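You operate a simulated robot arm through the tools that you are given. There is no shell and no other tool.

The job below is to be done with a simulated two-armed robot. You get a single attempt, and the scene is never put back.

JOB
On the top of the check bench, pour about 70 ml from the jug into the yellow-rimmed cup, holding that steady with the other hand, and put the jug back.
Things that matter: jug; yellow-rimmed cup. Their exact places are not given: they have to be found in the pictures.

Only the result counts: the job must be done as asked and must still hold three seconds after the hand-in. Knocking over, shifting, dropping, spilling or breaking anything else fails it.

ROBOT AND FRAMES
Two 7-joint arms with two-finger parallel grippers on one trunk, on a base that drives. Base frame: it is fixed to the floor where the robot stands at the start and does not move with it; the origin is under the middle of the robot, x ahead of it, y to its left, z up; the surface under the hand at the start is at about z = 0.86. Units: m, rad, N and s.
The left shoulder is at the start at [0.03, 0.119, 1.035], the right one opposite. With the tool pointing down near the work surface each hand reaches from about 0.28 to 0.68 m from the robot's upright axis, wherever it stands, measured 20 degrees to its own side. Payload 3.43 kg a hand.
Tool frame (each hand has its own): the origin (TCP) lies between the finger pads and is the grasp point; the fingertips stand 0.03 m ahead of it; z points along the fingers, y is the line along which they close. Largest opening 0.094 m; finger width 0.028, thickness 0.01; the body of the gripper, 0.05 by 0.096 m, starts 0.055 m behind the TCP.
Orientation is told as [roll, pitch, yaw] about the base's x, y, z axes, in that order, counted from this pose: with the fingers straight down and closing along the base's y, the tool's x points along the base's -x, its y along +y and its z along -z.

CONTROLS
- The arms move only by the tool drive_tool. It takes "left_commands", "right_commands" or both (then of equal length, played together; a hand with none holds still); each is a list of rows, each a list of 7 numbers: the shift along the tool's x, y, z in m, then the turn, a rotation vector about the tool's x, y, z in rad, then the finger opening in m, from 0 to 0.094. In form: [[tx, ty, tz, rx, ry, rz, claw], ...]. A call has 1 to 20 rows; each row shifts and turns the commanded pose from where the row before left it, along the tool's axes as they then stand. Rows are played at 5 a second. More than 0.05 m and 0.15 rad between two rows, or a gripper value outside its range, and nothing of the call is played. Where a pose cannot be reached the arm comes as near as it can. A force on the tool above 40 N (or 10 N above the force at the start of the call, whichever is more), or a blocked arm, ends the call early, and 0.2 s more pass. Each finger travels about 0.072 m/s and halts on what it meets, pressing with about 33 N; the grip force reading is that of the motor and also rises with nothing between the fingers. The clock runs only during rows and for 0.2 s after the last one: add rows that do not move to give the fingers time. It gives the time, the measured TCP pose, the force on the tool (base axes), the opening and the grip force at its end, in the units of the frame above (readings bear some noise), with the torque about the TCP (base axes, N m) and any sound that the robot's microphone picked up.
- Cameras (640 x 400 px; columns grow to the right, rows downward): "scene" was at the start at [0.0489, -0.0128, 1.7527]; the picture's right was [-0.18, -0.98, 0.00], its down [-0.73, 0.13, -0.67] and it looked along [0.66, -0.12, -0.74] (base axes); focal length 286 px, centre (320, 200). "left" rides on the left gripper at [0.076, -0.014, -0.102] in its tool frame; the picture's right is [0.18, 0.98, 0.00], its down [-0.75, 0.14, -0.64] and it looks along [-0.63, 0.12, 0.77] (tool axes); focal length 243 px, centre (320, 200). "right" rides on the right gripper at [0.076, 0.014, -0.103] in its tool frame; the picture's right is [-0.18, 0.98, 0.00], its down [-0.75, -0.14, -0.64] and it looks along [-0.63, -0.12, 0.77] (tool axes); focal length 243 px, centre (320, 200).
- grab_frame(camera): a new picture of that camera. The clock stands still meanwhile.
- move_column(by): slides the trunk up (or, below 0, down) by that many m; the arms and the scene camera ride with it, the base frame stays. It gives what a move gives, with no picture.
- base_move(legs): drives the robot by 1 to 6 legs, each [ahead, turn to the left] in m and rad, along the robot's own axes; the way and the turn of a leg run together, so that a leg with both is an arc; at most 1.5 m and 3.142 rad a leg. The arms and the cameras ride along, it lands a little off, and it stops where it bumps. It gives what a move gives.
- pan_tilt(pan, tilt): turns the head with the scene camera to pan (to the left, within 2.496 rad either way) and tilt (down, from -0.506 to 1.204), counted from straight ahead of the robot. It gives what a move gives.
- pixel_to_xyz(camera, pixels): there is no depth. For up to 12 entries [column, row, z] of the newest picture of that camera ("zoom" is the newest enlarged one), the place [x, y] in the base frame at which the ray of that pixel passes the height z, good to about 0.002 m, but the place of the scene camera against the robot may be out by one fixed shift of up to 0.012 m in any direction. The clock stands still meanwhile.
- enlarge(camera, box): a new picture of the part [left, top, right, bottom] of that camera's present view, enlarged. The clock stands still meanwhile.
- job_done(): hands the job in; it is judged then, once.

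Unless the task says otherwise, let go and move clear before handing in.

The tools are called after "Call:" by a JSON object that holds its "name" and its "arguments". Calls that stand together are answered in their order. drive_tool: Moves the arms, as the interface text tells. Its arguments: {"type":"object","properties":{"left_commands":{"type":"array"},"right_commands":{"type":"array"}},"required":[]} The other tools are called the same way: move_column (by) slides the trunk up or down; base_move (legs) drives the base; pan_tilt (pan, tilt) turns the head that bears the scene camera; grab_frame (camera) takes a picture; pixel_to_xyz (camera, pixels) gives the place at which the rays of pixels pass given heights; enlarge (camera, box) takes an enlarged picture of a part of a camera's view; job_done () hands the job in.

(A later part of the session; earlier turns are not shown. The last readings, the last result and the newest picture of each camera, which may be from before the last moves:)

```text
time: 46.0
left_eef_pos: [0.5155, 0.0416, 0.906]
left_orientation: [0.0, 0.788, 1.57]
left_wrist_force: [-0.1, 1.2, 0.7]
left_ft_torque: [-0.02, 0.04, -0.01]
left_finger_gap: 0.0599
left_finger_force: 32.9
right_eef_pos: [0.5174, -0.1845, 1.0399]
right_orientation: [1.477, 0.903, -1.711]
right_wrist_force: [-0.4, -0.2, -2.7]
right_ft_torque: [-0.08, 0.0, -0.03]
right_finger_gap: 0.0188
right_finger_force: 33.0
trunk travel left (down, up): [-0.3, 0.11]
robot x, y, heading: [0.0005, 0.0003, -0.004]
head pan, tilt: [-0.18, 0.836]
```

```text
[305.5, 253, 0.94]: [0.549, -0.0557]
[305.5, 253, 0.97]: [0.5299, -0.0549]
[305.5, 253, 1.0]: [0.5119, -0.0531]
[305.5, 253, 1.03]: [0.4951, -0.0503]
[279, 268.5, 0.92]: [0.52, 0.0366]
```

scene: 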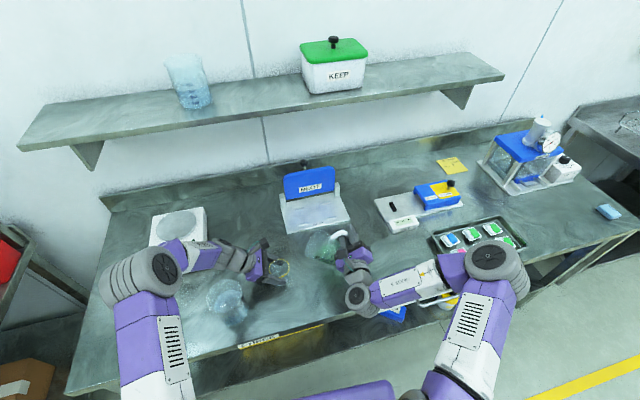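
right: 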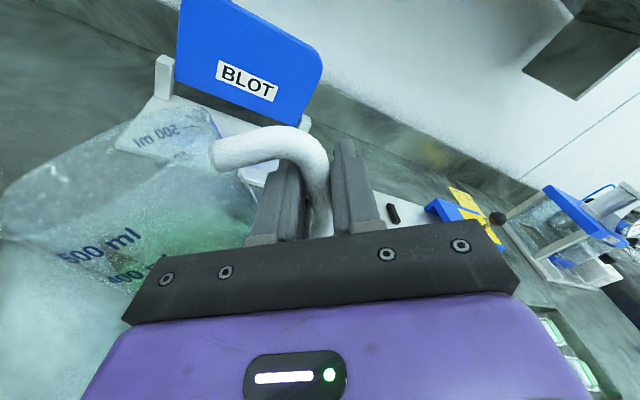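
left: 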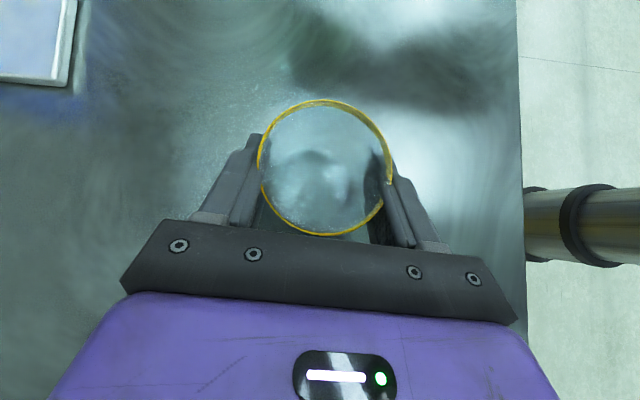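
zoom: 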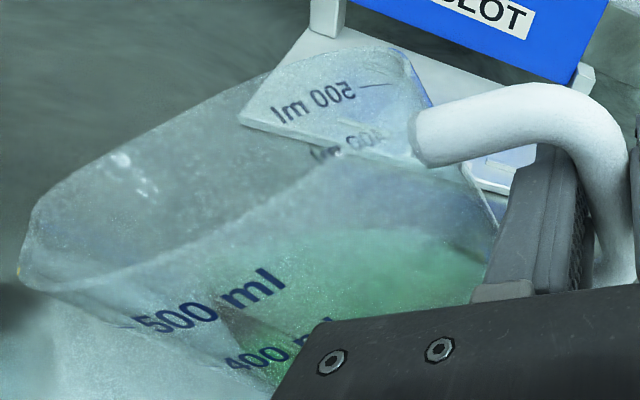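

The scene ray and the kinematics agree that the spout is at about (0.513, −0.055, 0.988), in line with the cup in x. I'll bring it over the right half of the cup, to about y=0.02 and z=0.95, while tipping to 55°, which is still below flow.

Call:
{"name": "drive_tool", "arguments": {"right_commands": [[0.01328, -0.01951, -0.00146, -0.00561, 0.00108, -0.06525, 0.005], [0.01452, -0.0186, -0.00156, -0.00561, 0.00108, -0.06525, 0.005], [0.01571, -0.0176, -0.00164, -0.00561, 0.00108, -0.06525, 0.005], [0.01683, -0.01653, -0.00172, -0.00561, 0.00108, -0.06525, 0.005], [0, 0, 0, 0, 0, 0, 0.005]]}}

Call:
{"name": "enlarge", "arguments": {"camera": "scene", "box": [250, 205, 370, 305]}}

Call:
{"name": "grab_frame", "arguments": {"camera": "left"}}

Call:
{"name": "grab_frame", "arguments": {"camera": "right"}}

```text
time: 47.2
left_eef_pos: [0.5149, 0.0423, 0.9055]
left_orientation: [0.0, 0.785, 1.57]
left_wrist_force: [-0.4, -0.2, -0.1]
left_ft_torque: [0.02, 0.01, -0.01]
left_finger_gap: 0.0602
left_finger_force: 33.0
right_eef_pos: [0.5152, -0.0918, 1.033]
right_orientation: [1.523, 0.641, -1.679]
right_wrist_force: [-0.4, -0.5, -2.1]
right_ft_torque: [-0.03, 0.01, -0.01]
right_finger_gap: 0.0187
right_finger_force: 33.1
trunk travel left (down, up): [-0.3, 0.11]
robot x, y, heading: [0.0005, -0.0012, 0.001]
head pan, tilt: [-0.18, 0.836]
```

```text
4.00 times, centred on (310, 255) of scene
```

zoom: 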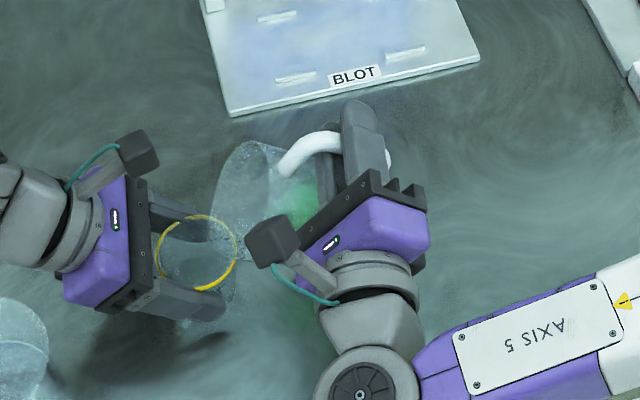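

```text
taken
```

left: 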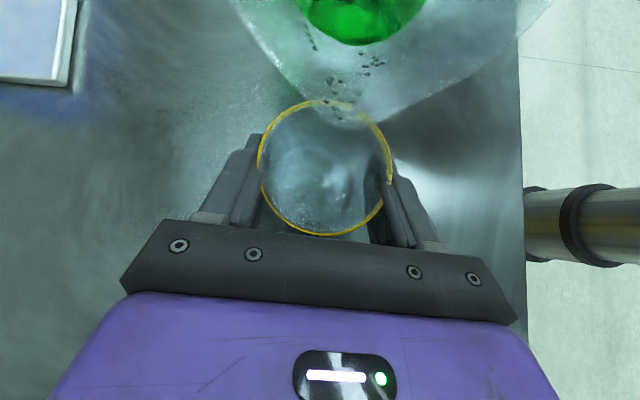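

```text
taken
```

right: 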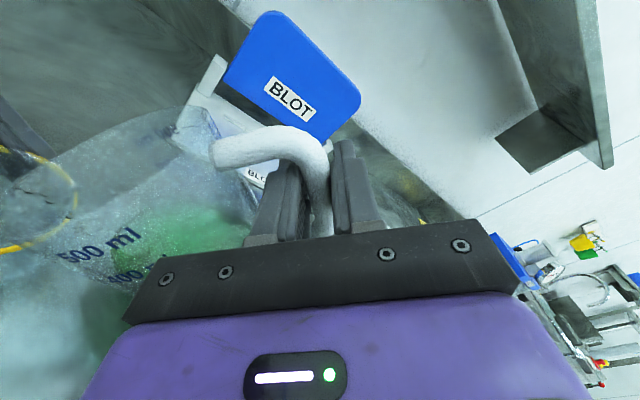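

The left camera shows the jug's spout lip at (345,125), just over the cup's far rim, with the green liquid behind it at (365,15). I'll get the lip's position at plausible heights.

Call:
{"name": "enlarge", "arguments": {"camera": "left", "box": [220, 40, 460, 240]}}

Call:
{"name": "pixel_to_xyz", "arguments": {"camera": "left", "pixels": [[345, 125, 0.94], [345, 125, 0.95], [345, 125, 0.96], [325, 168, 0.92], [322, 102, 0.92], [320, 234, 0.92]]}}

Call:
{"name": "enlarge", "arguments": {"camera": "right", "box": [0, 80, 320, 300]}}

```text
2.00 times, centred on (340, 140) of left
```

zoom: 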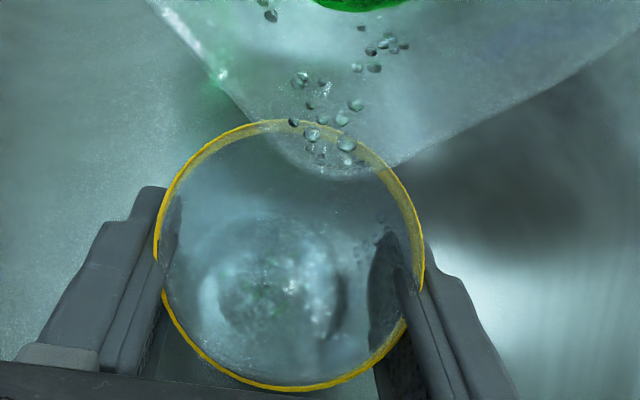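

```text
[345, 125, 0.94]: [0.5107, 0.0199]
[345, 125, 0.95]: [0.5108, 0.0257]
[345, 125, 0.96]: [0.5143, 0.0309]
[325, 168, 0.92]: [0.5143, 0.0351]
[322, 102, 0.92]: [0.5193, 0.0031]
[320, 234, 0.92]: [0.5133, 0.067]
```

```text
1.82 times, centred on (160, 190) of right
```

zoom: 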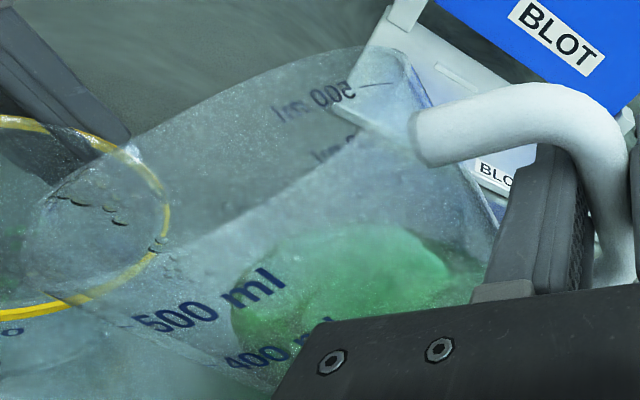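

The lip is at about (0.510, 0.027, 0.95), inside the cup's outline and 3 cm above its rim, which is well placed. I'll shift 4 mm in +x and tip on in small steps about the lip, first to 60°, watching for flow.

Call:
{"name": "drive_tool", "arguments": {"right_commands": [[0.00589, 0.00053, 0.00151, -0.00374, 0.00072, -0.04348, 0.005], [0.00586, 0.00078, 0.00152, -0.00374, 0.00072, -0.04348, 0.005], [0, 0, 0, 0, 0, 0, 0.005]]}}

Call:
{"name": "grab_frame", "arguments": {"camera": "left"}}

Call:
{"name": "enlarge", "arguments": {"camera": "right", "box": [0, 80, 320, 300]}}

```text
time: 48.0
left_eef_pos: [0.5142, 0.0412, 0.9049]
left_orientation: [0.0, 0.788, 1.571]
left_wrist_force: [0.5, 0.4, 1.2]
left_ft_torque: [0.03, 0.02, -0.01]
left_finger_gap: 0.0596
left_finger_force: 32.7
right_eef_pos: [0.5205, -0.0831, 1.0401]
right_orientation: [1.533, 0.557, -1.672]
right_wrist_force: [0.1, 0.1, -2.5]
right_ft_torque: [-0.04, 0.0, -0.02]
right_finger_gap: 0.0188
right_finger_force: 32.7
trunk travel left (down, up): [-0.3, 0.11]
robot x, y, heading: [-0.0027, 0.0009, 0.001]
head pan, tilt: [-0.18, 0.836]
```

```text
taken
```

left: 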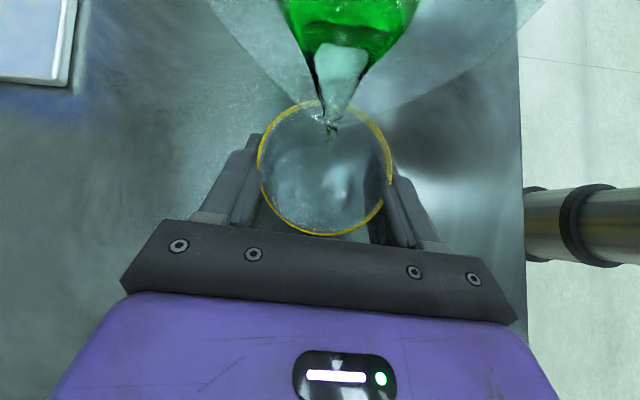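

```text
1.82 times, centred on (160, 190) of right
```

zoom: 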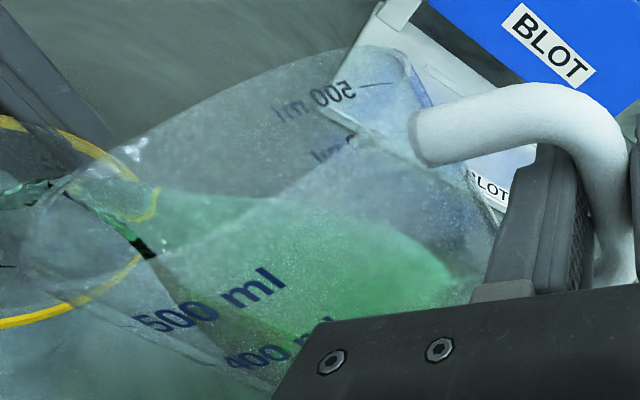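

Flow has just begun: in the left view the green tongue reaches the lip at (332,125) over the cup. I'll look closely and then let it run in very short waits.

Call:
{"name": "enlarge", "arguments": {"camera": "left", "box": [220, 0, 460, 240]}}

Call:
{"name": "enlarge", "arguments": {"camera": "scene", "box": [255, 225, 335, 295]}}

```text
1.67 times, centred on (340, 120) of left
```

zoom: 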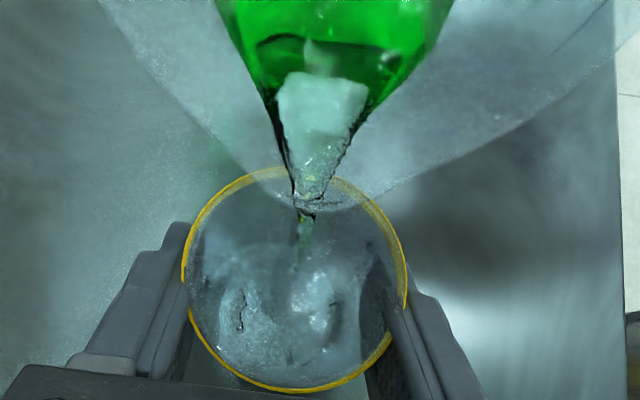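

```text
5.71 times, centred on (295, 260) of scene
```

zoom: 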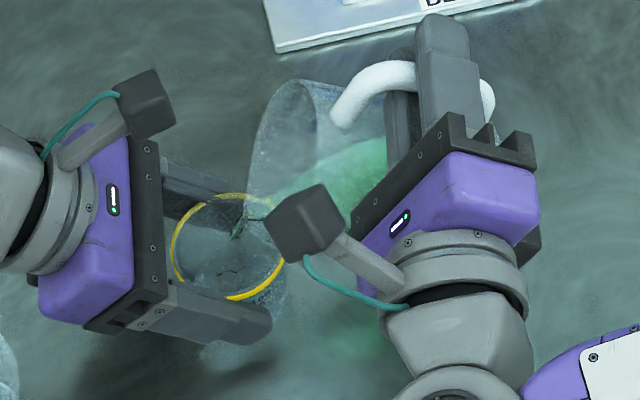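

The stream falls inside the cup, at about (305,215) in the zoom. I'll wait one row and check how the cup fills.

Call:
{"name": "drive_tool", "arguments": {"right_commands": [[0, 0, 0, 0, 0, 0, 0.005]]}}

Call:
{"name": "enlarge", "arguments": {"camera": "left", "box": [220, 0, 460, 240]}}

Call:
{"name": "enlarge", "arguments": {"camera": "right", "box": [0, 80, 320, 300]}}

```text
time: 48.4
left_eef_pos: [0.514, 0.0419, 0.9072]
left_orientation: [0.0, 0.788, 1.571]
left_wrist_force: [-0.2, 0.7, 0.7]
left_ft_torque: [0.02, 0.01, 0.04]
left_finger_gap: 0.06
left_finger_force: 32.7
right_eef_pos: [0.5205, -0.0829, 1.0414]
right_orientation: [1.532, 0.557, -1.671]
right_wrist_force: [-0.6, 0.7, -2.4]
right_ft_torque: [-0.06, 0.01, 0.02]
right_finger_gap: 0.0187
right_finger_force: 33.1
trunk travel left (down, up): [-0.3, 0.11]
robot x, y, heading: [-0.0035, -0.0027, 0.001]
head pan, tilt: [-0.18, 0.836]
```

```text
1.67 times, centred on (340, 120) of left
```

zoom: 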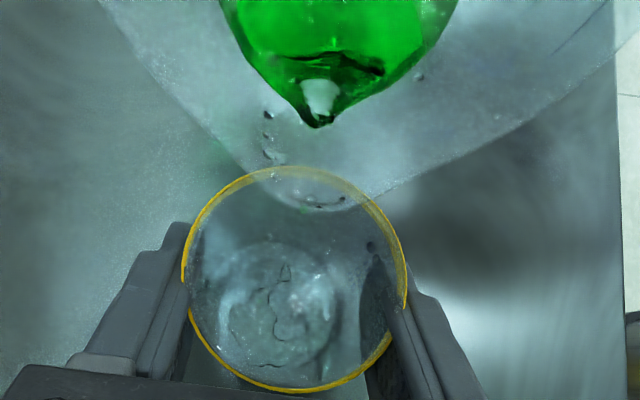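

```text
1.82 times, centred on (160, 190) of right
```

zoom: 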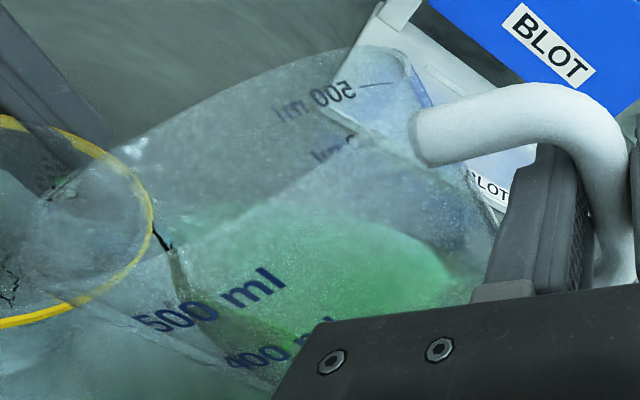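

That first flow was only a slosh. The liquid edge has fallen back from the lip and the cup holds just a thin puddle. I'll tip another 2.5° about the lip and let it settle.

Call:
{"name": "drive_tool", "arguments": {"right_commands": [[0.00302, 0.00088, -0.00025, -0.00187, 0.00036, -0.02172, 0.005], [0.003, 0.00095, -0.00024, -0.00187, 0.00036, -0.02172, 0.005]]}}

Call:
{"name": "enlarge", "arguments": {"camera": "left", "box": [220, 0, 460, 240]}}

```text
time: 49.0
left_eef_pos: [0.5151, 0.0416, 0.905]
left_orientation: [0.0, 0.785, 1.571]
left_wrist_force: [-0.4, 0.3, 0.2]
left_ft_torque: [0.01, 0.01, 0.01]
left_finger_gap: 0.0598
left_finger_force: 33.2
right_eef_pos: [0.5226, -0.0785, 1.0459]
right_orientation: [1.537, 0.513, -1.672]
right_wrist_force: [-0.2, 0.2, -2.3]
right_ft_torque: [-0.03, -0.03, -0.01]
right_finger_gap: 0.0188
right_finger_force: 32.7
trunk travel left (down, up): [-0.3, 0.11]
robot x, y, heading: [0.0009, 0.003, 0.002]
head pan, tilt: [-0.18, 0.836]
```

```text
1.67 times, centred on (340, 120) of left
```

zoom: 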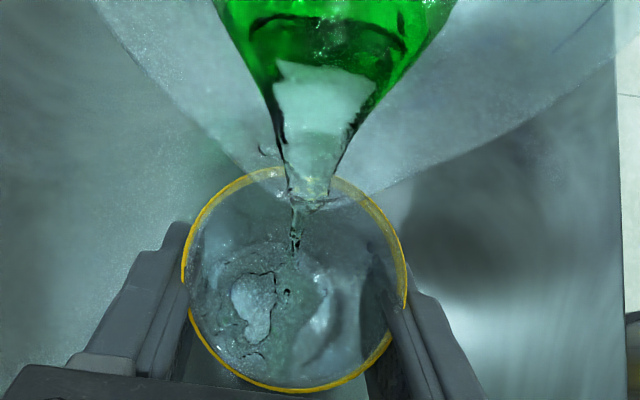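

It is flowing cleanly into the middle of the cup. I'll hold and watch.

Call:
{"name": "drive_tool", "arguments": {"right_commands": [[0, 0, 0, 0, 0, 0, 0.005]]}}

Call:
{"name": "enlarge", "arguments": {"camera": "left", "box": [220, 0, 460, 240]}}

Call:
{"name": "enlarge", "arguments": {"camera": "scene", "box": [255, 235, 325, 295]}}

```text
time: 49.4
left_eef_pos: [0.5149, 0.042, 0.9056]
left_orientation: [0.001, 0.789, 1.571]
left_wrist_force: [-0.7, -0.1, 0.2]
left_ft_torque: [-0.03, 0.01, 0.04]
left_finger_gap: 0.0597
left_finger_force: 32.8
right_eef_pos: [0.5223, -0.0781, 1.0472]
right_orientation: [1.537, 0.513, -1.671]
right_wrist_force: [0.4, -0.2, -2.6]
right_ft_torque: [-0.04, -0.02, 0.03]
right_finger_gap: 0.0187
right_finger_force: 33.1
trunk travel left (down, up): [-0.3, 0.11]
robot x, y, heading: [-0.0005, -0.0001, 0.002]
head pan, tilt: [-0.18, 0.836]
```

```text
1.67 times, centred on (340, 120) of left
```

zoom: 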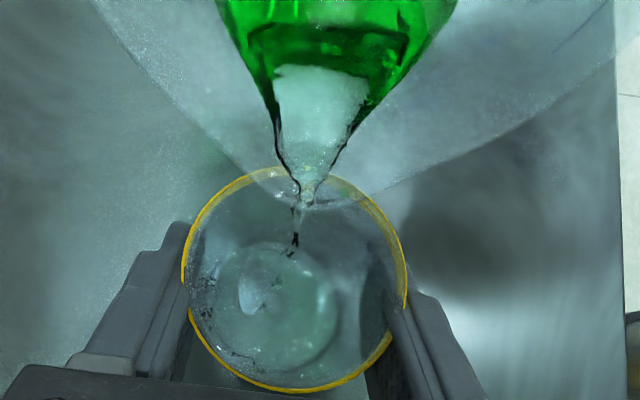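

```text
6.67 times, centred on (290, 265) of scene
```

zoom: 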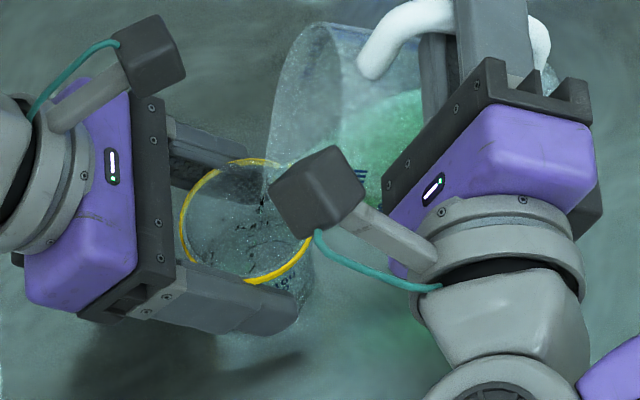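

A thin stream continues, and the puddle at the cup's base is turning greenish. I'll hold two more rows.

Call:
{"name": "drive_tool", "arguments": {"right_commands": [[0, 0, 0, 0, 0, 0, 0.005], [0, 0, 0, 0, 0, 0, 0.005]]}}

Call:
{"name": "enlarge", "arguments": {"camera": "left", "box": [220, 0, 460, 240]}}

```text
time: 50.0
left_eef_pos: [0.515, 0.0418, 0.9056]
left_orientation: [0.0, 0.787, 1.572]
left_wrist_force: [0.3, -0.2, -0.5]
left_ft_torque: [0.0, 0.0, -0.01]
left_finger_gap: 0.0602
left_finger_force: 33.2
right_eef_pos: [0.5211, -0.0789, 1.046]
right_orientation: [1.538, 0.513, -1.67]
right_wrist_force: [0.0, 0.1, -2.8]
right_ft_torque: [-0.04, 0.02, 0.0]
right_finger_gap: 0.0189
right_finger_force: 33.2
trunk travel left (down, up): [-0.3, 0.11]
robot x, y, heading: [-0.0009, 0.0006, 0.002]
head pan, tilt: [-0.18, 0.836]
```

```text
1.67 times, centred on (340, 120) of left
```

zoom: 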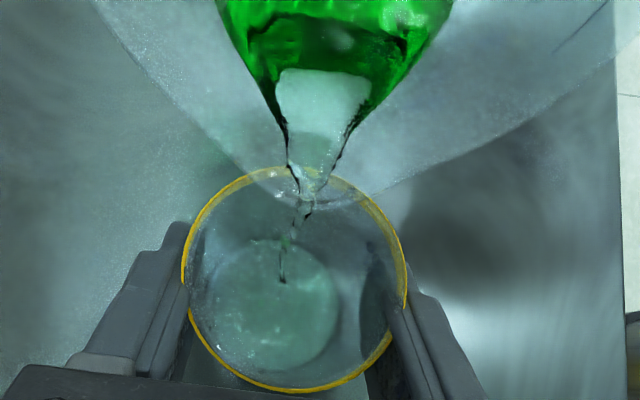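

The stream is thin and steady. From the liquid disc width (about 137 px against the rim's 227 px), the cup holds roughly 25–30 ml. I'll hold three more rows.

Call:
{"name": "drive_tool", "arguments": {"right_commands": [[0, 0, 0, 0, 0, 0, 0.005], [0, 0, 0, 0, 0, 0, 0.005], [0, 0, 0, 0, 0, 0, 0.005]]}}

Call:
{"name": "enlarge", "arguments": {"camera": "left", "box": [220, 0, 460, 240]}}

Call:
{"name": "enlarge", "arguments": {"camera": "right", "box": [0, 100, 160, 200]}}

```text
time: 50.8
left_eef_pos: [0.5144, 0.0418, 0.9056]
left_orientation: [0.0, 0.788, 1.571]
left_wrist_force: [-0.3, -0.7, 0.6]
left_ft_torque: [-0.05, 0.01, -0.01]
left_finger_gap: 0.06
left_finger_force: 32.7
right_eef_pos: [0.521, -0.0785, 1.0451]
right_orientation: [1.538, 0.512, -1.671]
right_wrist_force: [1.3, 0.1, -1.8]
right_ft_torque: [-0.06, -0.01, 0.02]
right_finger_gap: 0.0187
right_finger_force: 33.1
trunk travel left (down, up): [-0.3, 0.11]
robot x, y, heading: [0.0026, 0.0006, 0.0]
head pan, tilt: [-0.18, 0.836]
```

```text
1.67 times, centred on (340, 120) of left
```

zoom: 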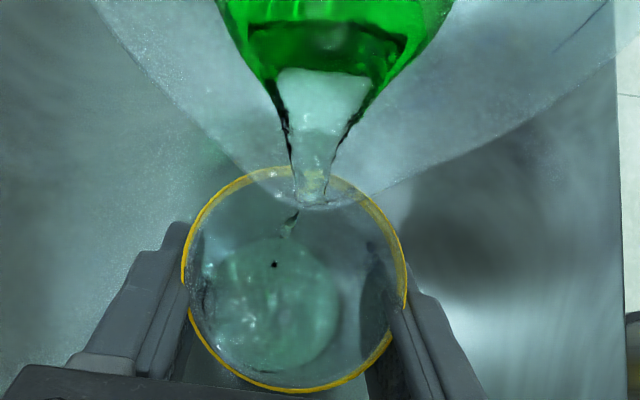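

```text
4.00 times, centred on (80, 150) of right
```

zoom: 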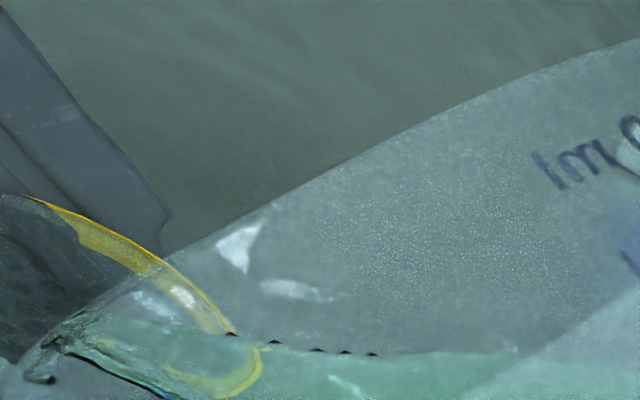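

The flow has slowed to drips with the cup at about 30 ml. I'll tip 2.5° more about the lip.

Call:
{"name": "drive_tool", "arguments": {"right_commands": [[0.00302, 0.00099, -0.00024, -0.00187, 0.00036, -0.02172, 0.005], [0.003, 0.00105, -0.00024, -0.00187, 0.00036, -0.02172, 0.005]]}}

Call:
{"name": "enlarge", "arguments": {"camera": "left", "box": [220, 0, 460, 240]}}

```text
time: 51.4
left_eef_pos: [0.5151, 0.0429, 0.9053]
left_orientation: [0.001, 0.788, 1.57]
left_wrist_force: [0.5, 0.1, -0.2]
left_ft_torque: [0.02, 0.02, 0.01]
left_finger_gap: 0.0602
left_finger_force: 33.5
right_eef_pos: [0.5212, -0.0741, 1.0516]
right_orientation: [1.543, 0.468, -1.67]
right_wrist_force: [0.2, 0.4, -2.4]
right_ft_torque: [-0.01, 0.03, -0.01]
right_finger_gap: 0.0188
right_finger_force: 33.0
trunk travel left (down, up): [-0.3, 0.11]
robot x, y, heading: [0.0009, -0.0002, 0.001]
head pan, tilt: [-0.18, 0.836]
```

```text
1.67 times, centred on (340, 120) of left
```

zoom: 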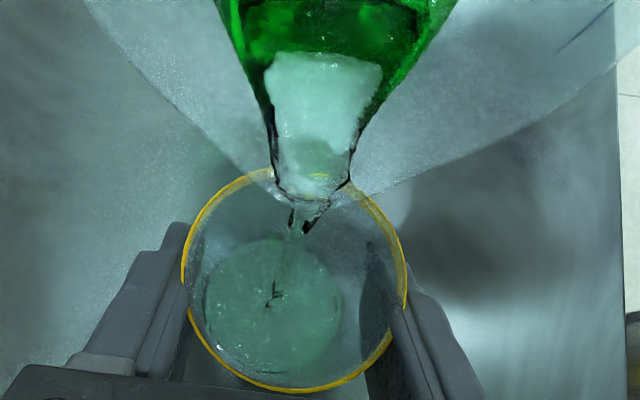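

The stream is stronger and still well inside the cup. I'll hold one row and recheck.

Call:
{"name": "drive_tool", "arguments": {"right_commands": [[0, 0, 0, 0, 0, 0, 0.005]]}}

Call:
{"name": "enlarge", "arguments": {"camera": "left", "box": [220, 0, 460, 240]}}

```text
time: 51.8
left_eef_pos: [0.514, 0.0427, 0.9055]
left_orientation: [0.0, 0.786, 1.571]
left_wrist_force: [-0.3, 0.1, 1.3]
left_ft_torque: [-0.01, -0.02, 0.0]
left_finger_gap: 0.0604
left_finger_force: 32.8
right_eef_pos: [0.5227, -0.0739, 1.0523]
right_orientation: [1.544, 0.468, -1.668]
right_wrist_force: [-0.4, -0.3, -1.3]
right_ft_torque: [0.0, -0.01, 0.0]
right_finger_gap: 0.0186
right_finger_force: 33.1
trunk travel left (down, up): [-0.3, 0.11]
robot x, y, heading: [0.0025, -0.0008, 0.001]
head pan, tilt: [-0.18, 0.836]
```

```text
1.67 times, centred on (340, 120) of left
```

zoom: 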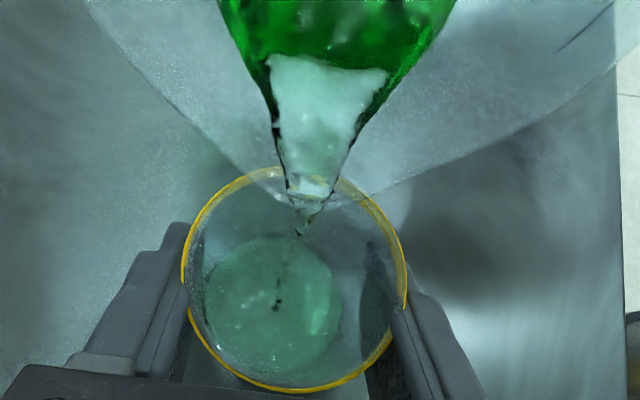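

Still a clean stream. Holding three more rows.

Call:
{"name": "drive_tool", "arguments": {"right_commands": [[0, 0, 0, 0, 0, 0, 0.005], [0, 0, 0, 0, 0, 0, 0.005], [0, 0, 0, 0, 0, 0, 0.005]]}}

Call:
{"name": "enlarge", "arguments": {"camera": "left", "box": [220, 0, 460, 240]}}

Call:
{"name": "enlarge", "arguments": {"camera": "scene", "box": [260, 240, 310, 290]}}

```text
time: 52.6
left_eef_pos: [0.5139, 0.0427, 0.9056]
left_orientation: [0.0, 0.787, 1.571]
left_wrist_force: [0.1, 1.0, 0.3]
left_ft_torque: [0.01, 0.03, 0.01]
left_finger_gap: 0.0603
left_finger_force: 33.5
right_eef_pos: [0.5219, -0.074, 1.0519]
right_orientation: [1.543, 0.47, -1.669]
right_wrist_force: [0.3, -0.5, -1.2]
right_ft_torque: [0.0, 0.0, -0.01]
right_finger_gap: 0.0188
right_finger_force: 33.0
trunk travel left (down, up): [-0.3, 0.11]
robot x, y, heading: [0.0006, 0.0022, -0.001]
head pan, tilt: [-0.18, 0.836]
```

```text
1.67 times, centred on (340, 120) of left
```

zoom: 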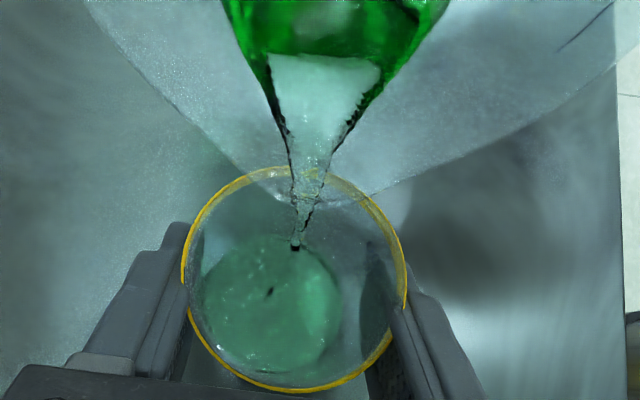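

```text
8.00 times, centred on (285, 265) of scene
```

zoom: 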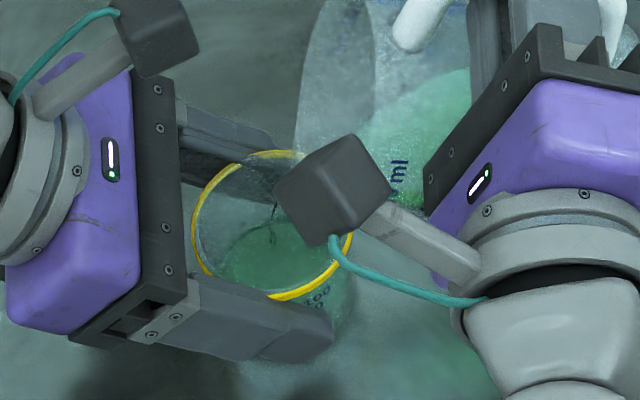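

The scene zoom shows the liquid surface in the cup with its far edge near (262,228) and the rim's far edge near (275,150). I'll compute heights from these rays, calibrating with the known rim.

Call:
{"name": "pixel_to_xyz", "arguments": {"camera": "zoom", "pixels": [[262, 227, 0.86], [262, 227, 0.92], [275, 151, 0.92], [280, 298, 0.92], [193, 225, 0.92], [216, 268, 0.88], [216, 268, 0.9]]}}

Call:
{"name": "pixel_to_xyz", "arguments": {"camera": "left", "pixels": [[269.5, 180, 0.87], [269.5, 180, 0.89], [354, 180, 0.87], [354, 180, 0.89], [310, 142, 0.87], [310, 142, 0.89], [312, 223, 0.87], [312, 223, 0.89]]}}

```text
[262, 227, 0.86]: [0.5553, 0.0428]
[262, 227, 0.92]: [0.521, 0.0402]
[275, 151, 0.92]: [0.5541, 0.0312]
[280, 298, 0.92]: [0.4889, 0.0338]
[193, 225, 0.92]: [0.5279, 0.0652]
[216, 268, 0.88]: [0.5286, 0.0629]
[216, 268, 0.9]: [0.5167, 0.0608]
```

```text
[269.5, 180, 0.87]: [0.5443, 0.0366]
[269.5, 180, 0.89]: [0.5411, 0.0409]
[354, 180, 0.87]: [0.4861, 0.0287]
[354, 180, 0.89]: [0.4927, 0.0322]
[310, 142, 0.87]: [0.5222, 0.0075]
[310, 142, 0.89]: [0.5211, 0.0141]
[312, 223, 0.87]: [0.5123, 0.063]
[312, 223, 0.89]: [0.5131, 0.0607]
```

Estimates of the cup level range from 25 to 37 ml, so I want a better reading. I'll try the right camera with a tall box near its left edge, so the enlarged view takes in the cup's printed scale.

Call:
{"name": "enlarge", "arguments": {"camera": "right", "box": [0, 120, 40, 320]}}

Call:
{"name": "enlarge", "arguments": {"camera": "scene", "box": [265, 250, 305, 290]}}

```text
2.00 times, centred on (20, 220) of right
```

zoom: 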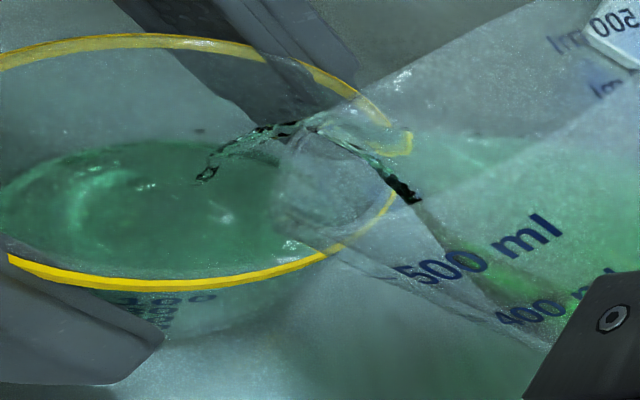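

```text
10.00 times, centred on (285, 270) of scene
```

zoom: 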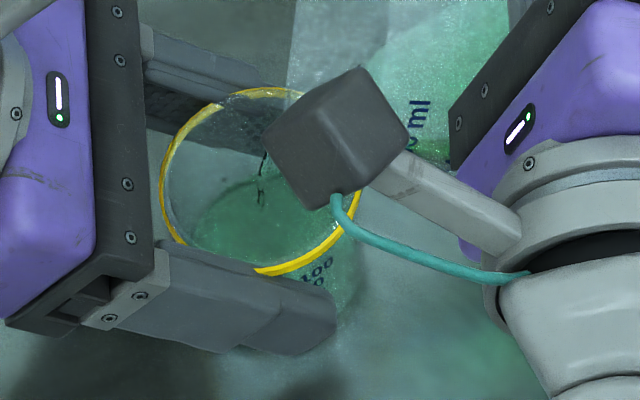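

That works: the right view shows the stream landing mid-cup at (205,175) and the liquid's far edge near (140,141). I'll take it again and get rays for the level.

Call:
{"name": "enlarge", "arguments": {"camera": "right", "box": [0, 120, 40, 320]}}

Call:
{"name": "pixel_to_xyz", "arguments": {"camera": "zoom", "pixels": [[140, 141, 0.87], [140, 141, 0.89], [140, 141, 0.91], [170, 40, 0.92], [200, 285, 0.92], [395, 190, 0.92], [10, 205, 0.87], [10, 205, 0.89], [10, 205, 0.91]]}}

```text
2.00 times, centred on (20, 220) of right
```

zoom: 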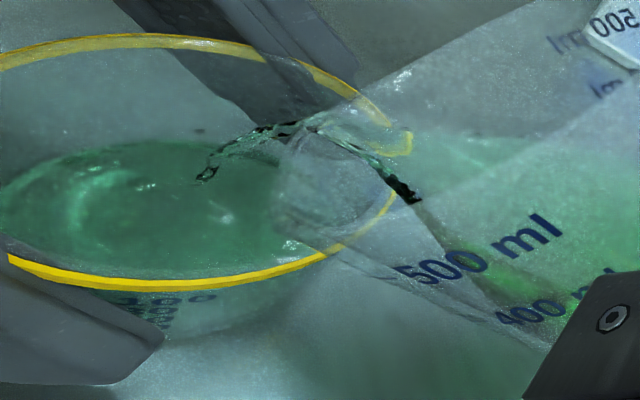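

```text
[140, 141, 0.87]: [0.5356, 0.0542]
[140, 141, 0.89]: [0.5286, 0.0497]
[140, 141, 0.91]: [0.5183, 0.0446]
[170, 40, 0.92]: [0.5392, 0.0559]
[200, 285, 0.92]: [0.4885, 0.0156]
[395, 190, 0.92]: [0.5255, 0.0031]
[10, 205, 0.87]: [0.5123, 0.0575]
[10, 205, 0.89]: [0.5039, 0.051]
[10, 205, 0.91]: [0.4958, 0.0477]
```

Both cameras agree on a liquid level of z≈0.8735, which is about 23 ml in the cup, so roughly 47 ml more is needed. I'll tip another 2.5° and hold one row.

Call:
{"name": "drive_tool", "arguments": {"right_commands": [[0.00302, 0.00087, -0.00025, -0.00187, 0.00036, -0.02172, 0.005], [0.003, 0.00094, -0.00024, -0.00187, 0.00036, -0.02172, 0.005], [0, 0, 0, 0, 0, 0, 0.005]]}}

Call:
{"name": "enlarge", "arguments": {"camera": "left", "box": [220, 0, 460, 240]}}

Call:
{"name": "enlarge", "arguments": {"camera": "right", "box": [0, 120, 40, 320]}}

Call:
{"name": "pixel_to_xyz", "arguments": {"camera": "zoom", "pixels": [[140, 120, 0.87], [140, 120, 0.89], [140, 130, 0.87], [140, 130, 0.89], [140, 140, 0.87], [140, 140, 0.89]]}}

```text
time: 53.4
left_eef_pos: [0.5147, 0.0413, 0.9054]
left_orientation: [0.001, 0.786, 1.57]
left_wrist_force: [0.0, 0.2, 0.5]
left_ft_torque: [0.0, 0.03, 0.02]
left_finger_gap: 0.0604
left_finger_force: 32.9
right_eef_pos: [0.5214, -0.0691, 1.0564]
right_orientation: [1.548, 0.426, -1.668]
right_wrist_force: [-0.2, 0.4, -1.9]
right_ft_torque: [-0.02, -0.02, 0.0]
right_finger_gap: 0.0187
right_finger_force: 33.4
trunk travel left (down, up): [-0.3, 0.11]
robot x, y, heading: [0.0017, 0.0011, 0.0]
head pan, tilt: [-0.18, 0.836]
```

```text
1.67 times, centred on (340, 120) of left
```

zoom: 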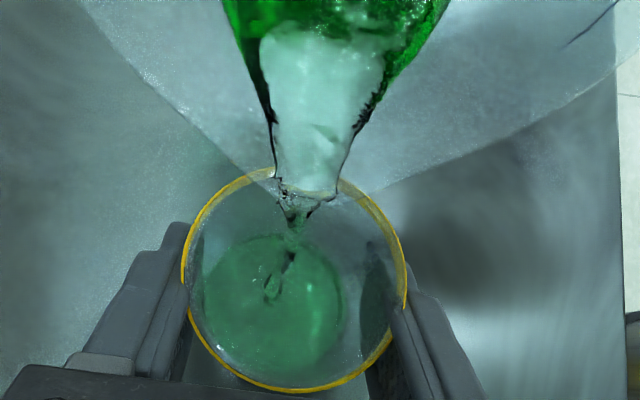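

```text
2.00 times, centred on (20, 220) of right
```

zoom: 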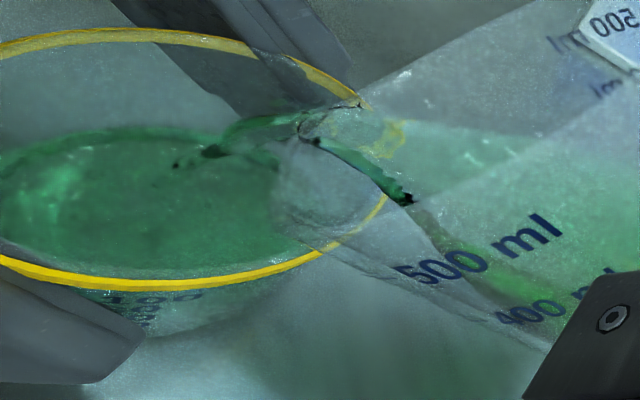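

```text
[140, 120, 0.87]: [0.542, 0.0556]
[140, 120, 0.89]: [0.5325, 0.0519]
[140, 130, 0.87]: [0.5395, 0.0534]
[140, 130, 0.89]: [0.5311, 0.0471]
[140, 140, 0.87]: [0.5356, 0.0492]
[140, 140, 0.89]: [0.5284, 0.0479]
```

The flow is stronger and the level has risen to about z=0.877, roughly 31 ml. I'll hold two rows and re-measure.

Call:
{"name": "drive_tool", "arguments": {"right_commands": [[0, 0, 0, 0, 0, 0, 0.005], [0, 0, 0, 0, 0, 0, 0.005]]}}

Call:
{"name": "enlarge", "arguments": {"camera": "left", "box": [220, 0, 460, 240]}}

Call:
{"name": "enlarge", "arguments": {"camera": "right", "box": [0, 120, 40, 320]}}

Call:
{"name": "pixel_to_xyz", "arguments": {"camera": "zoom", "pixels": [[140, 110, 0.88], [140, 110, 0.9], [140, 120, 0.88], [140, 120, 0.9], [140, 130, 0.88], [140, 130, 0.9]]}}

```text
time: 54.0
left_eef_pos: [0.5148, 0.0419, 0.905]
left_orientation: [0.0, 0.787, 1.57]
left_wrist_force: [1.2, 0.0, -0.7]
left_ft_torque: [-0.01, 0.0, 0.01]
left_finger_gap: 0.0605
left_finger_force: 33.0
right_eef_pos: [0.5221, -0.0696, 1.0559]
right_orientation: [1.548, 0.428, -1.665]
right_wrist_force: [0.0, -0.1, -2.5]
right_ft_torque: [-0.03, 0.01, 0.01]
right_finger_gap: 0.0186
right_finger_force: 32.4
trunk travel left (down, up): [-0.3, 0.11]
robot x, y, heading: [0.0021, -0.0003, -0.003]
head pan, tilt: [-0.18, 0.836]
```

```text
1.67 times, centred on (340, 120) of left
```

zoom: 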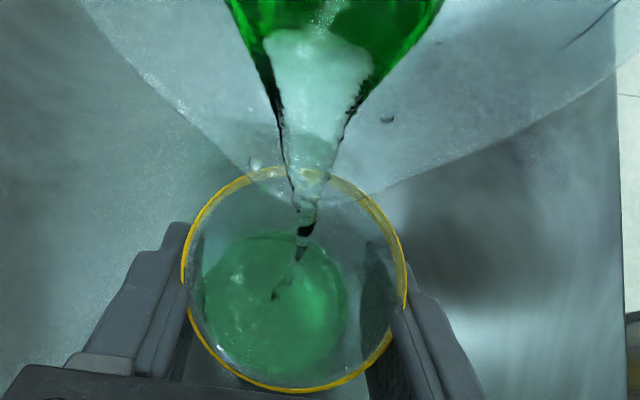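

```text
2.00 times, centred on (20, 220) of right
```

zoom: 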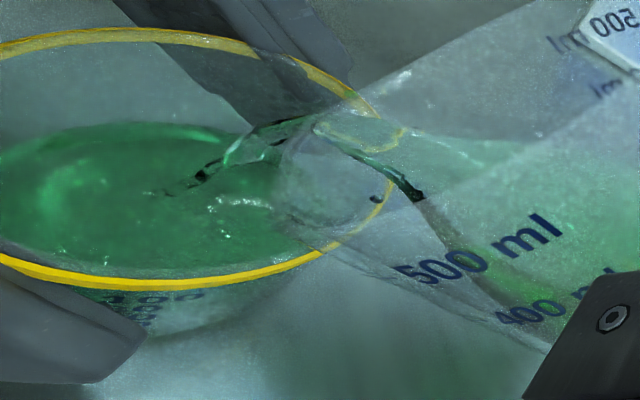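

```text
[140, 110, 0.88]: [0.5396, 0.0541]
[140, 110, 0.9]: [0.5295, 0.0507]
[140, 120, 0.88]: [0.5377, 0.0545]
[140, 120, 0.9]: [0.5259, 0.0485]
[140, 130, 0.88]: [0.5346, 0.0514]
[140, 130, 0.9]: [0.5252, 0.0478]
```

The level is now about z=0.883, roughly 43 ml, and the stream is steady. I'll hold one more row.

Call:
{"name": "drive_tool", "arguments": {"right_commands": [[0, 0, 0, 0, 0, 0, 0.005], [0, 0, 0, 0, 0, 0, 0.005]]}}

Call:
{"name": "enlarge", "arguments": {"camera": "left", "box": [220, 0, 460, 240]}}

Call:
{"name": "enlarge", "arguments": {"camera": "right", "box": [0, 120, 40, 320]}}

Call:
{"name": "pixel_to_xyz", "arguments": {"camera": "zoom", "pixels": [[140, 100, 0.88], [140, 100, 0.9], [140, 110, 0.88], [140, 110, 0.9], [140, 120, 0.88], [140, 120, 0.9]]}}

```text
time: 54.6
left_eef_pos: [0.5139, 0.0416, 0.9052]
left_orientation: [0.002, 0.787, 1.571]
left_wrist_force: [0.7, 0.4, 0.9]
left_ft_torque: [0.05, 0.01, 0.03]
left_finger_gap: 0.0606
left_finger_force: 32.5
right_eef_pos: [0.5224, -0.0691, 1.0563]
right_orientation: [1.548, 0.429, -1.664]
right_wrist_force: [0.0, 0.2, -1.5]
right_ft_torque: [0.0, -0.02, 0.03]
right_finger_gap: 0.0186
right_finger_force: 33.0
trunk travel left (down, up): [-0.3, 0.11]
robot x, y, heading: [0.0045, 0.0006, 0.003]
head pan, tilt: [-0.18, 0.836]
```

```text
1.67 times, centred on (340, 120) of left
```

zoom: 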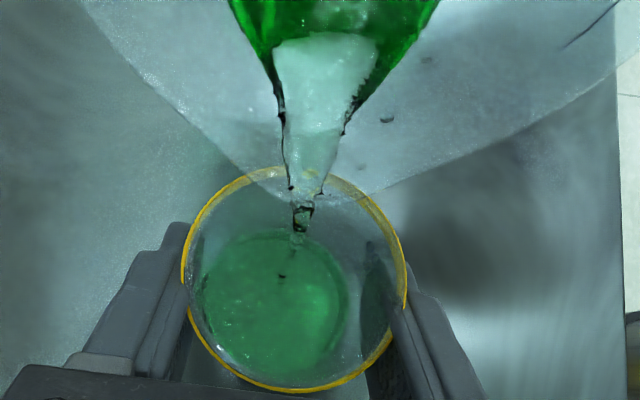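

```text
2.00 times, centred on (20, 220) of right
```

zoom: 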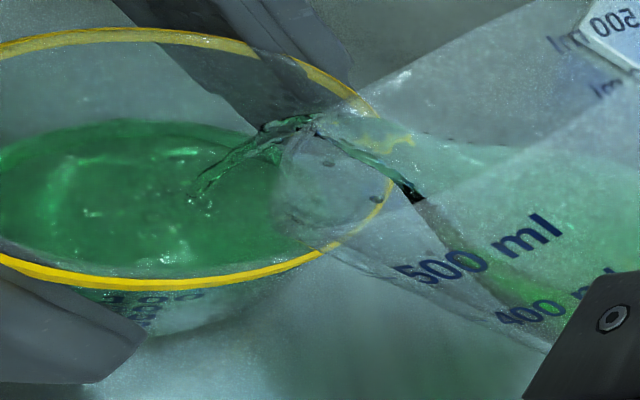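

```text
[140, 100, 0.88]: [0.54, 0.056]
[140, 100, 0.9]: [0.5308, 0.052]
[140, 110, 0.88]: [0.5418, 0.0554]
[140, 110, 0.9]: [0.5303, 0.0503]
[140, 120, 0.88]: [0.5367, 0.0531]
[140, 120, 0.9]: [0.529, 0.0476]
```

The stream has thinned, with the level at about z=0.884 (45 ml). I'll tip a smaller 1.5° more and hold briefly.

Call:
{"name": "drive_tool", "arguments": {"right_commands": [[0.0018, 0.00056, -0.00015, -0.00112, 0.00022, -0.01303, 0.005], [0.00179, 0.0006, -0.00014, -0.00112, 0.00022, -0.01303, 0.005], [0, 0, 0, 0, 0, 0, 0.005]]}}

Call:
{"name": "enlarge", "arguments": {"camera": "left", "box": [220, 0, 460, 240]}}

Call:
{"name": "enlarge", "arguments": {"camera": "right", "box": [0, 120, 40, 320]}}

Call:
{"name": "pixel_to_xyz", "arguments": {"camera": "zoom", "pixels": [[140, 100, 0.88], [140, 100, 0.9], [140, 110, 0.88], [140, 110, 0.9], [140, 120, 0.88], [140, 120, 0.9]]}}

```text
time: 55.4
left_eef_pos: [0.5149, 0.0414, 0.905]
left_orientation: [-0.001, 0.787, 1.571]
left_wrist_force: [0.1, 0.6, 0.1]
left_ft_torque: [-0.01, 0.02, -0.01]
left_finger_gap: 0.0605
left_finger_force: 33.1
right_eef_pos: [0.5216, -0.0664, 1.0591]
right_orientation: [1.549, 0.401, -1.666]
right_wrist_force: [-0.1, -0.1, -2.0]
right_ft_torque: [-0.05, -0.02, -0.01]
right_finger_gap: 0.0187
right_finger_force: 32.8
trunk travel left (down, up): [-0.3, 0.11]
robot x, y, heading: [-0.0002, -0.0017, -0.002]
head pan, tilt: [-0.18, 0.836]
```

```text
1.67 times, centred on (340, 120) of left
```

zoom: 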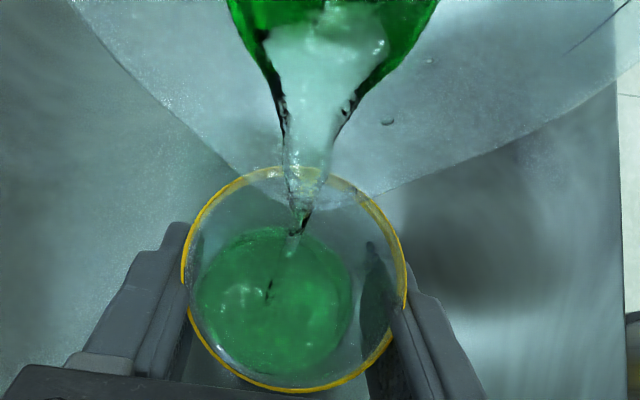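

```text
2.00 times, centred on (20, 220) of right
```

zoom: 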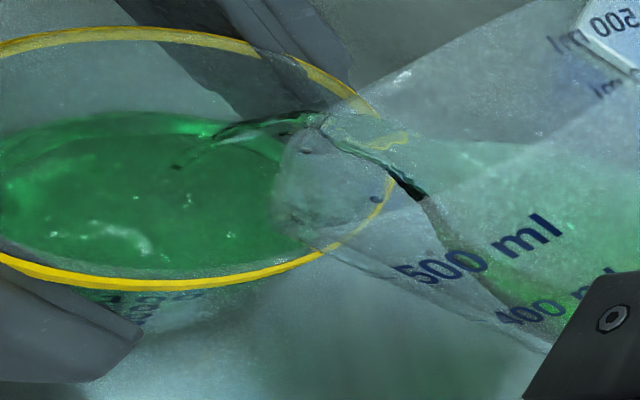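

```text
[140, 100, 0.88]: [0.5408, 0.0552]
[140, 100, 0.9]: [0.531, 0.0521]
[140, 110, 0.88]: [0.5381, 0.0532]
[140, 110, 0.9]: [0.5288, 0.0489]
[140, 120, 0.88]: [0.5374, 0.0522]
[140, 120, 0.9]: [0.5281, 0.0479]
```

The disc in the left view is now about 155 px wide, so the level is about z=0.889, roughly 55 ml. I'll hold one more row and re-measure.

Call:
{"name": "drive_tool", "arguments": {"right_commands": [[0, 0, 0, 0, 0, 0, 0.005]]}}

Call:
{"name": "enlarge", "arguments": {"camera": "left", "box": [220, 0, 460, 240]}}

Call:
{"name": "enlarge", "arguments": {"camera": "right", "box": [0, 120, 40, 320]}}

```text
time: 55.8
left_eef_pos: [0.5128, 0.0421, 0.9059]
left_orientation: [0.0, 0.788, 1.572]
left_wrist_force: [0.0, -0.7, -0.3]
left_ft_torque: [0.06, 0.0, -0.01]
left_finger_gap: 0.06
left_finger_force: 32.9
right_eef_pos: [0.5229, -0.0659, 1.0579]
right_orientation: [1.549, 0.4, -1.666]
right_wrist_force: [0.3, 0.3, -1.7]
right_ft_torque: [-0.03, -0.02, 0.03]
right_finger_gap: 0.0188
right_finger_force: 33.0
trunk travel left (down, up): [-0.3, 0.11]
robot x, y, heading: [0.0038, -0.0031, 0.0]
head pan, tilt: [-0.18, 0.836]
```

```text
1.67 times, centred on (340, 120) of left
```

zoom: 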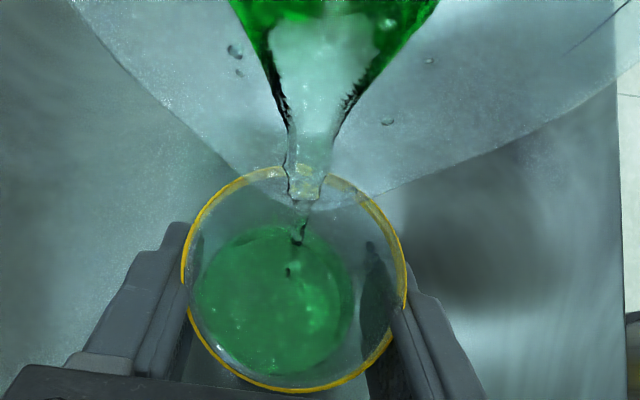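

```text
2.00 times, centred on (20, 220) of right
```

zoom: 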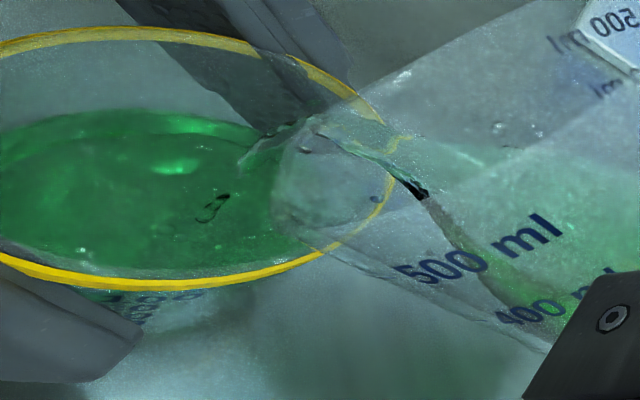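

The disc is about 159 px wide, so the level is about z=0.891, near 60 ml, and the stream is still running. I'll tip back 9° about the lip now to stop the flow, keeping the lip over the cup, and then measure carefully.

Call:
{"name": "drive_tool", "arguments": {"right_commands": [[-0.00697, -0.00291, 0.00055, 0.00449, -0.00086, 0.0522, 0.005], [-0.00711, -0.00253, 0.00057, 0.00449, -0.00086, 0.0522, 0.005], [-0.00723, -0.00216, 0.00059, 0.00449, -0.00086, 0.0522, 0.005], [0, 0, 0, 0, 0, 0, 0.005]]}}

Call:
{"name": "enlarge", "arguments": {"camera": "left", "box": [220, 0, 460, 240]}}

Call:
{"name": "enlarge", "arguments": {"camera": "right", "box": [0, 120, 40, 320]}}

```text
time: 56.8
left_eef_pos: [0.5151, 0.0418, 0.905]
left_orientation: [0.001, 0.787, 1.571]
left_wrist_force: [0.6, 0.6, -0.4]
left_ft_torque: [0.03, 0.01, 0.02]
left_finger_gap: 0.0607
left_finger_force: 33.4
right_eef_pos: [0.5238, -0.0829, 1.045]
right_orientation: [1.532, 0.556, -1.675]
right_wrist_force: [0.6, 0.6, -1.2]
right_ft_torque: [-0.01, 0.05, 0.01]
right_finger_gap: 0.0185
right_finger_force: 33.2
trunk travel left (down, up): [-0.3, 0.11]
robot x, y, heading: [-0.0022, -0.0023, 0.003]
head pan, tilt: [-0.18, 0.836]
```

```text
1.67 times, centred on (340, 120) of left
```

zoom: 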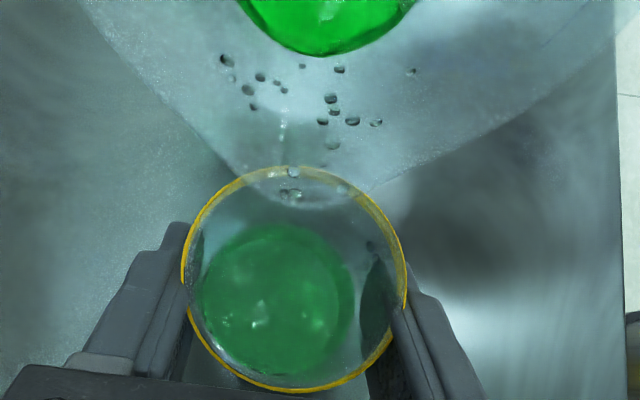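

```text
2.00 times, centred on (20, 220) of right
```

zoom: 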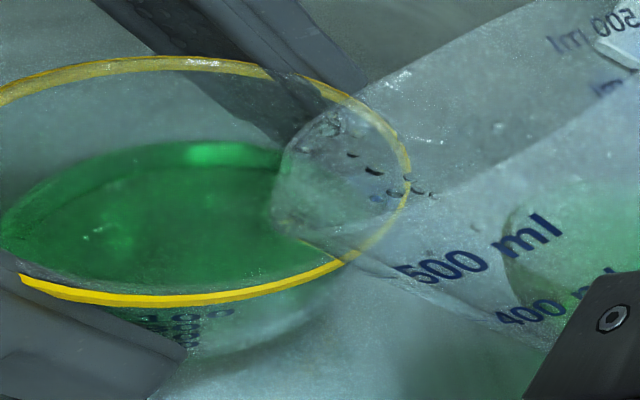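

The flow stopped cleanly, with only small droplets clinging to the jug wall. Now I'll read the cup's scale as best I can from the right and scene cameras.

Call:
{"name": "enlarge", "arguments": {"camera": "right", "box": [0, 215, 6, 315]}}

Call:
{"name": "enlarge", "arguments": {"camera": "scene", "box": [265, 250, 305, 290]}}

```text
4.00 times, centred on (3, 265) of right
```

zoom: 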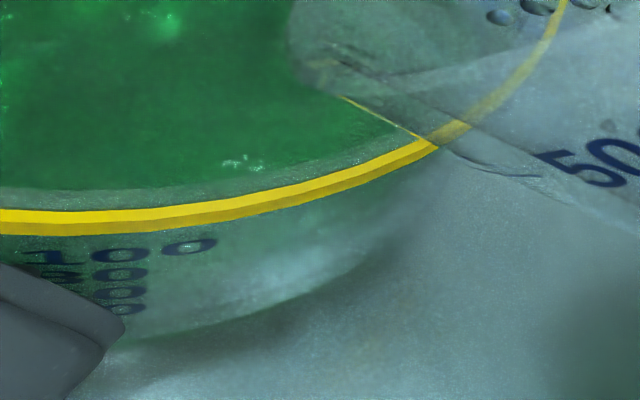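

```text
10.00 times, centred on (285, 270) of scene
```

zoom: 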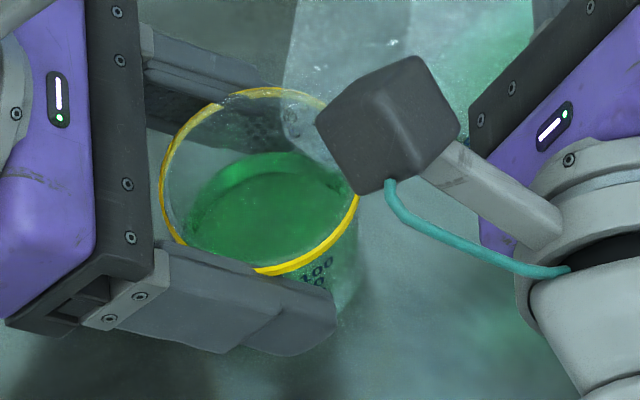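

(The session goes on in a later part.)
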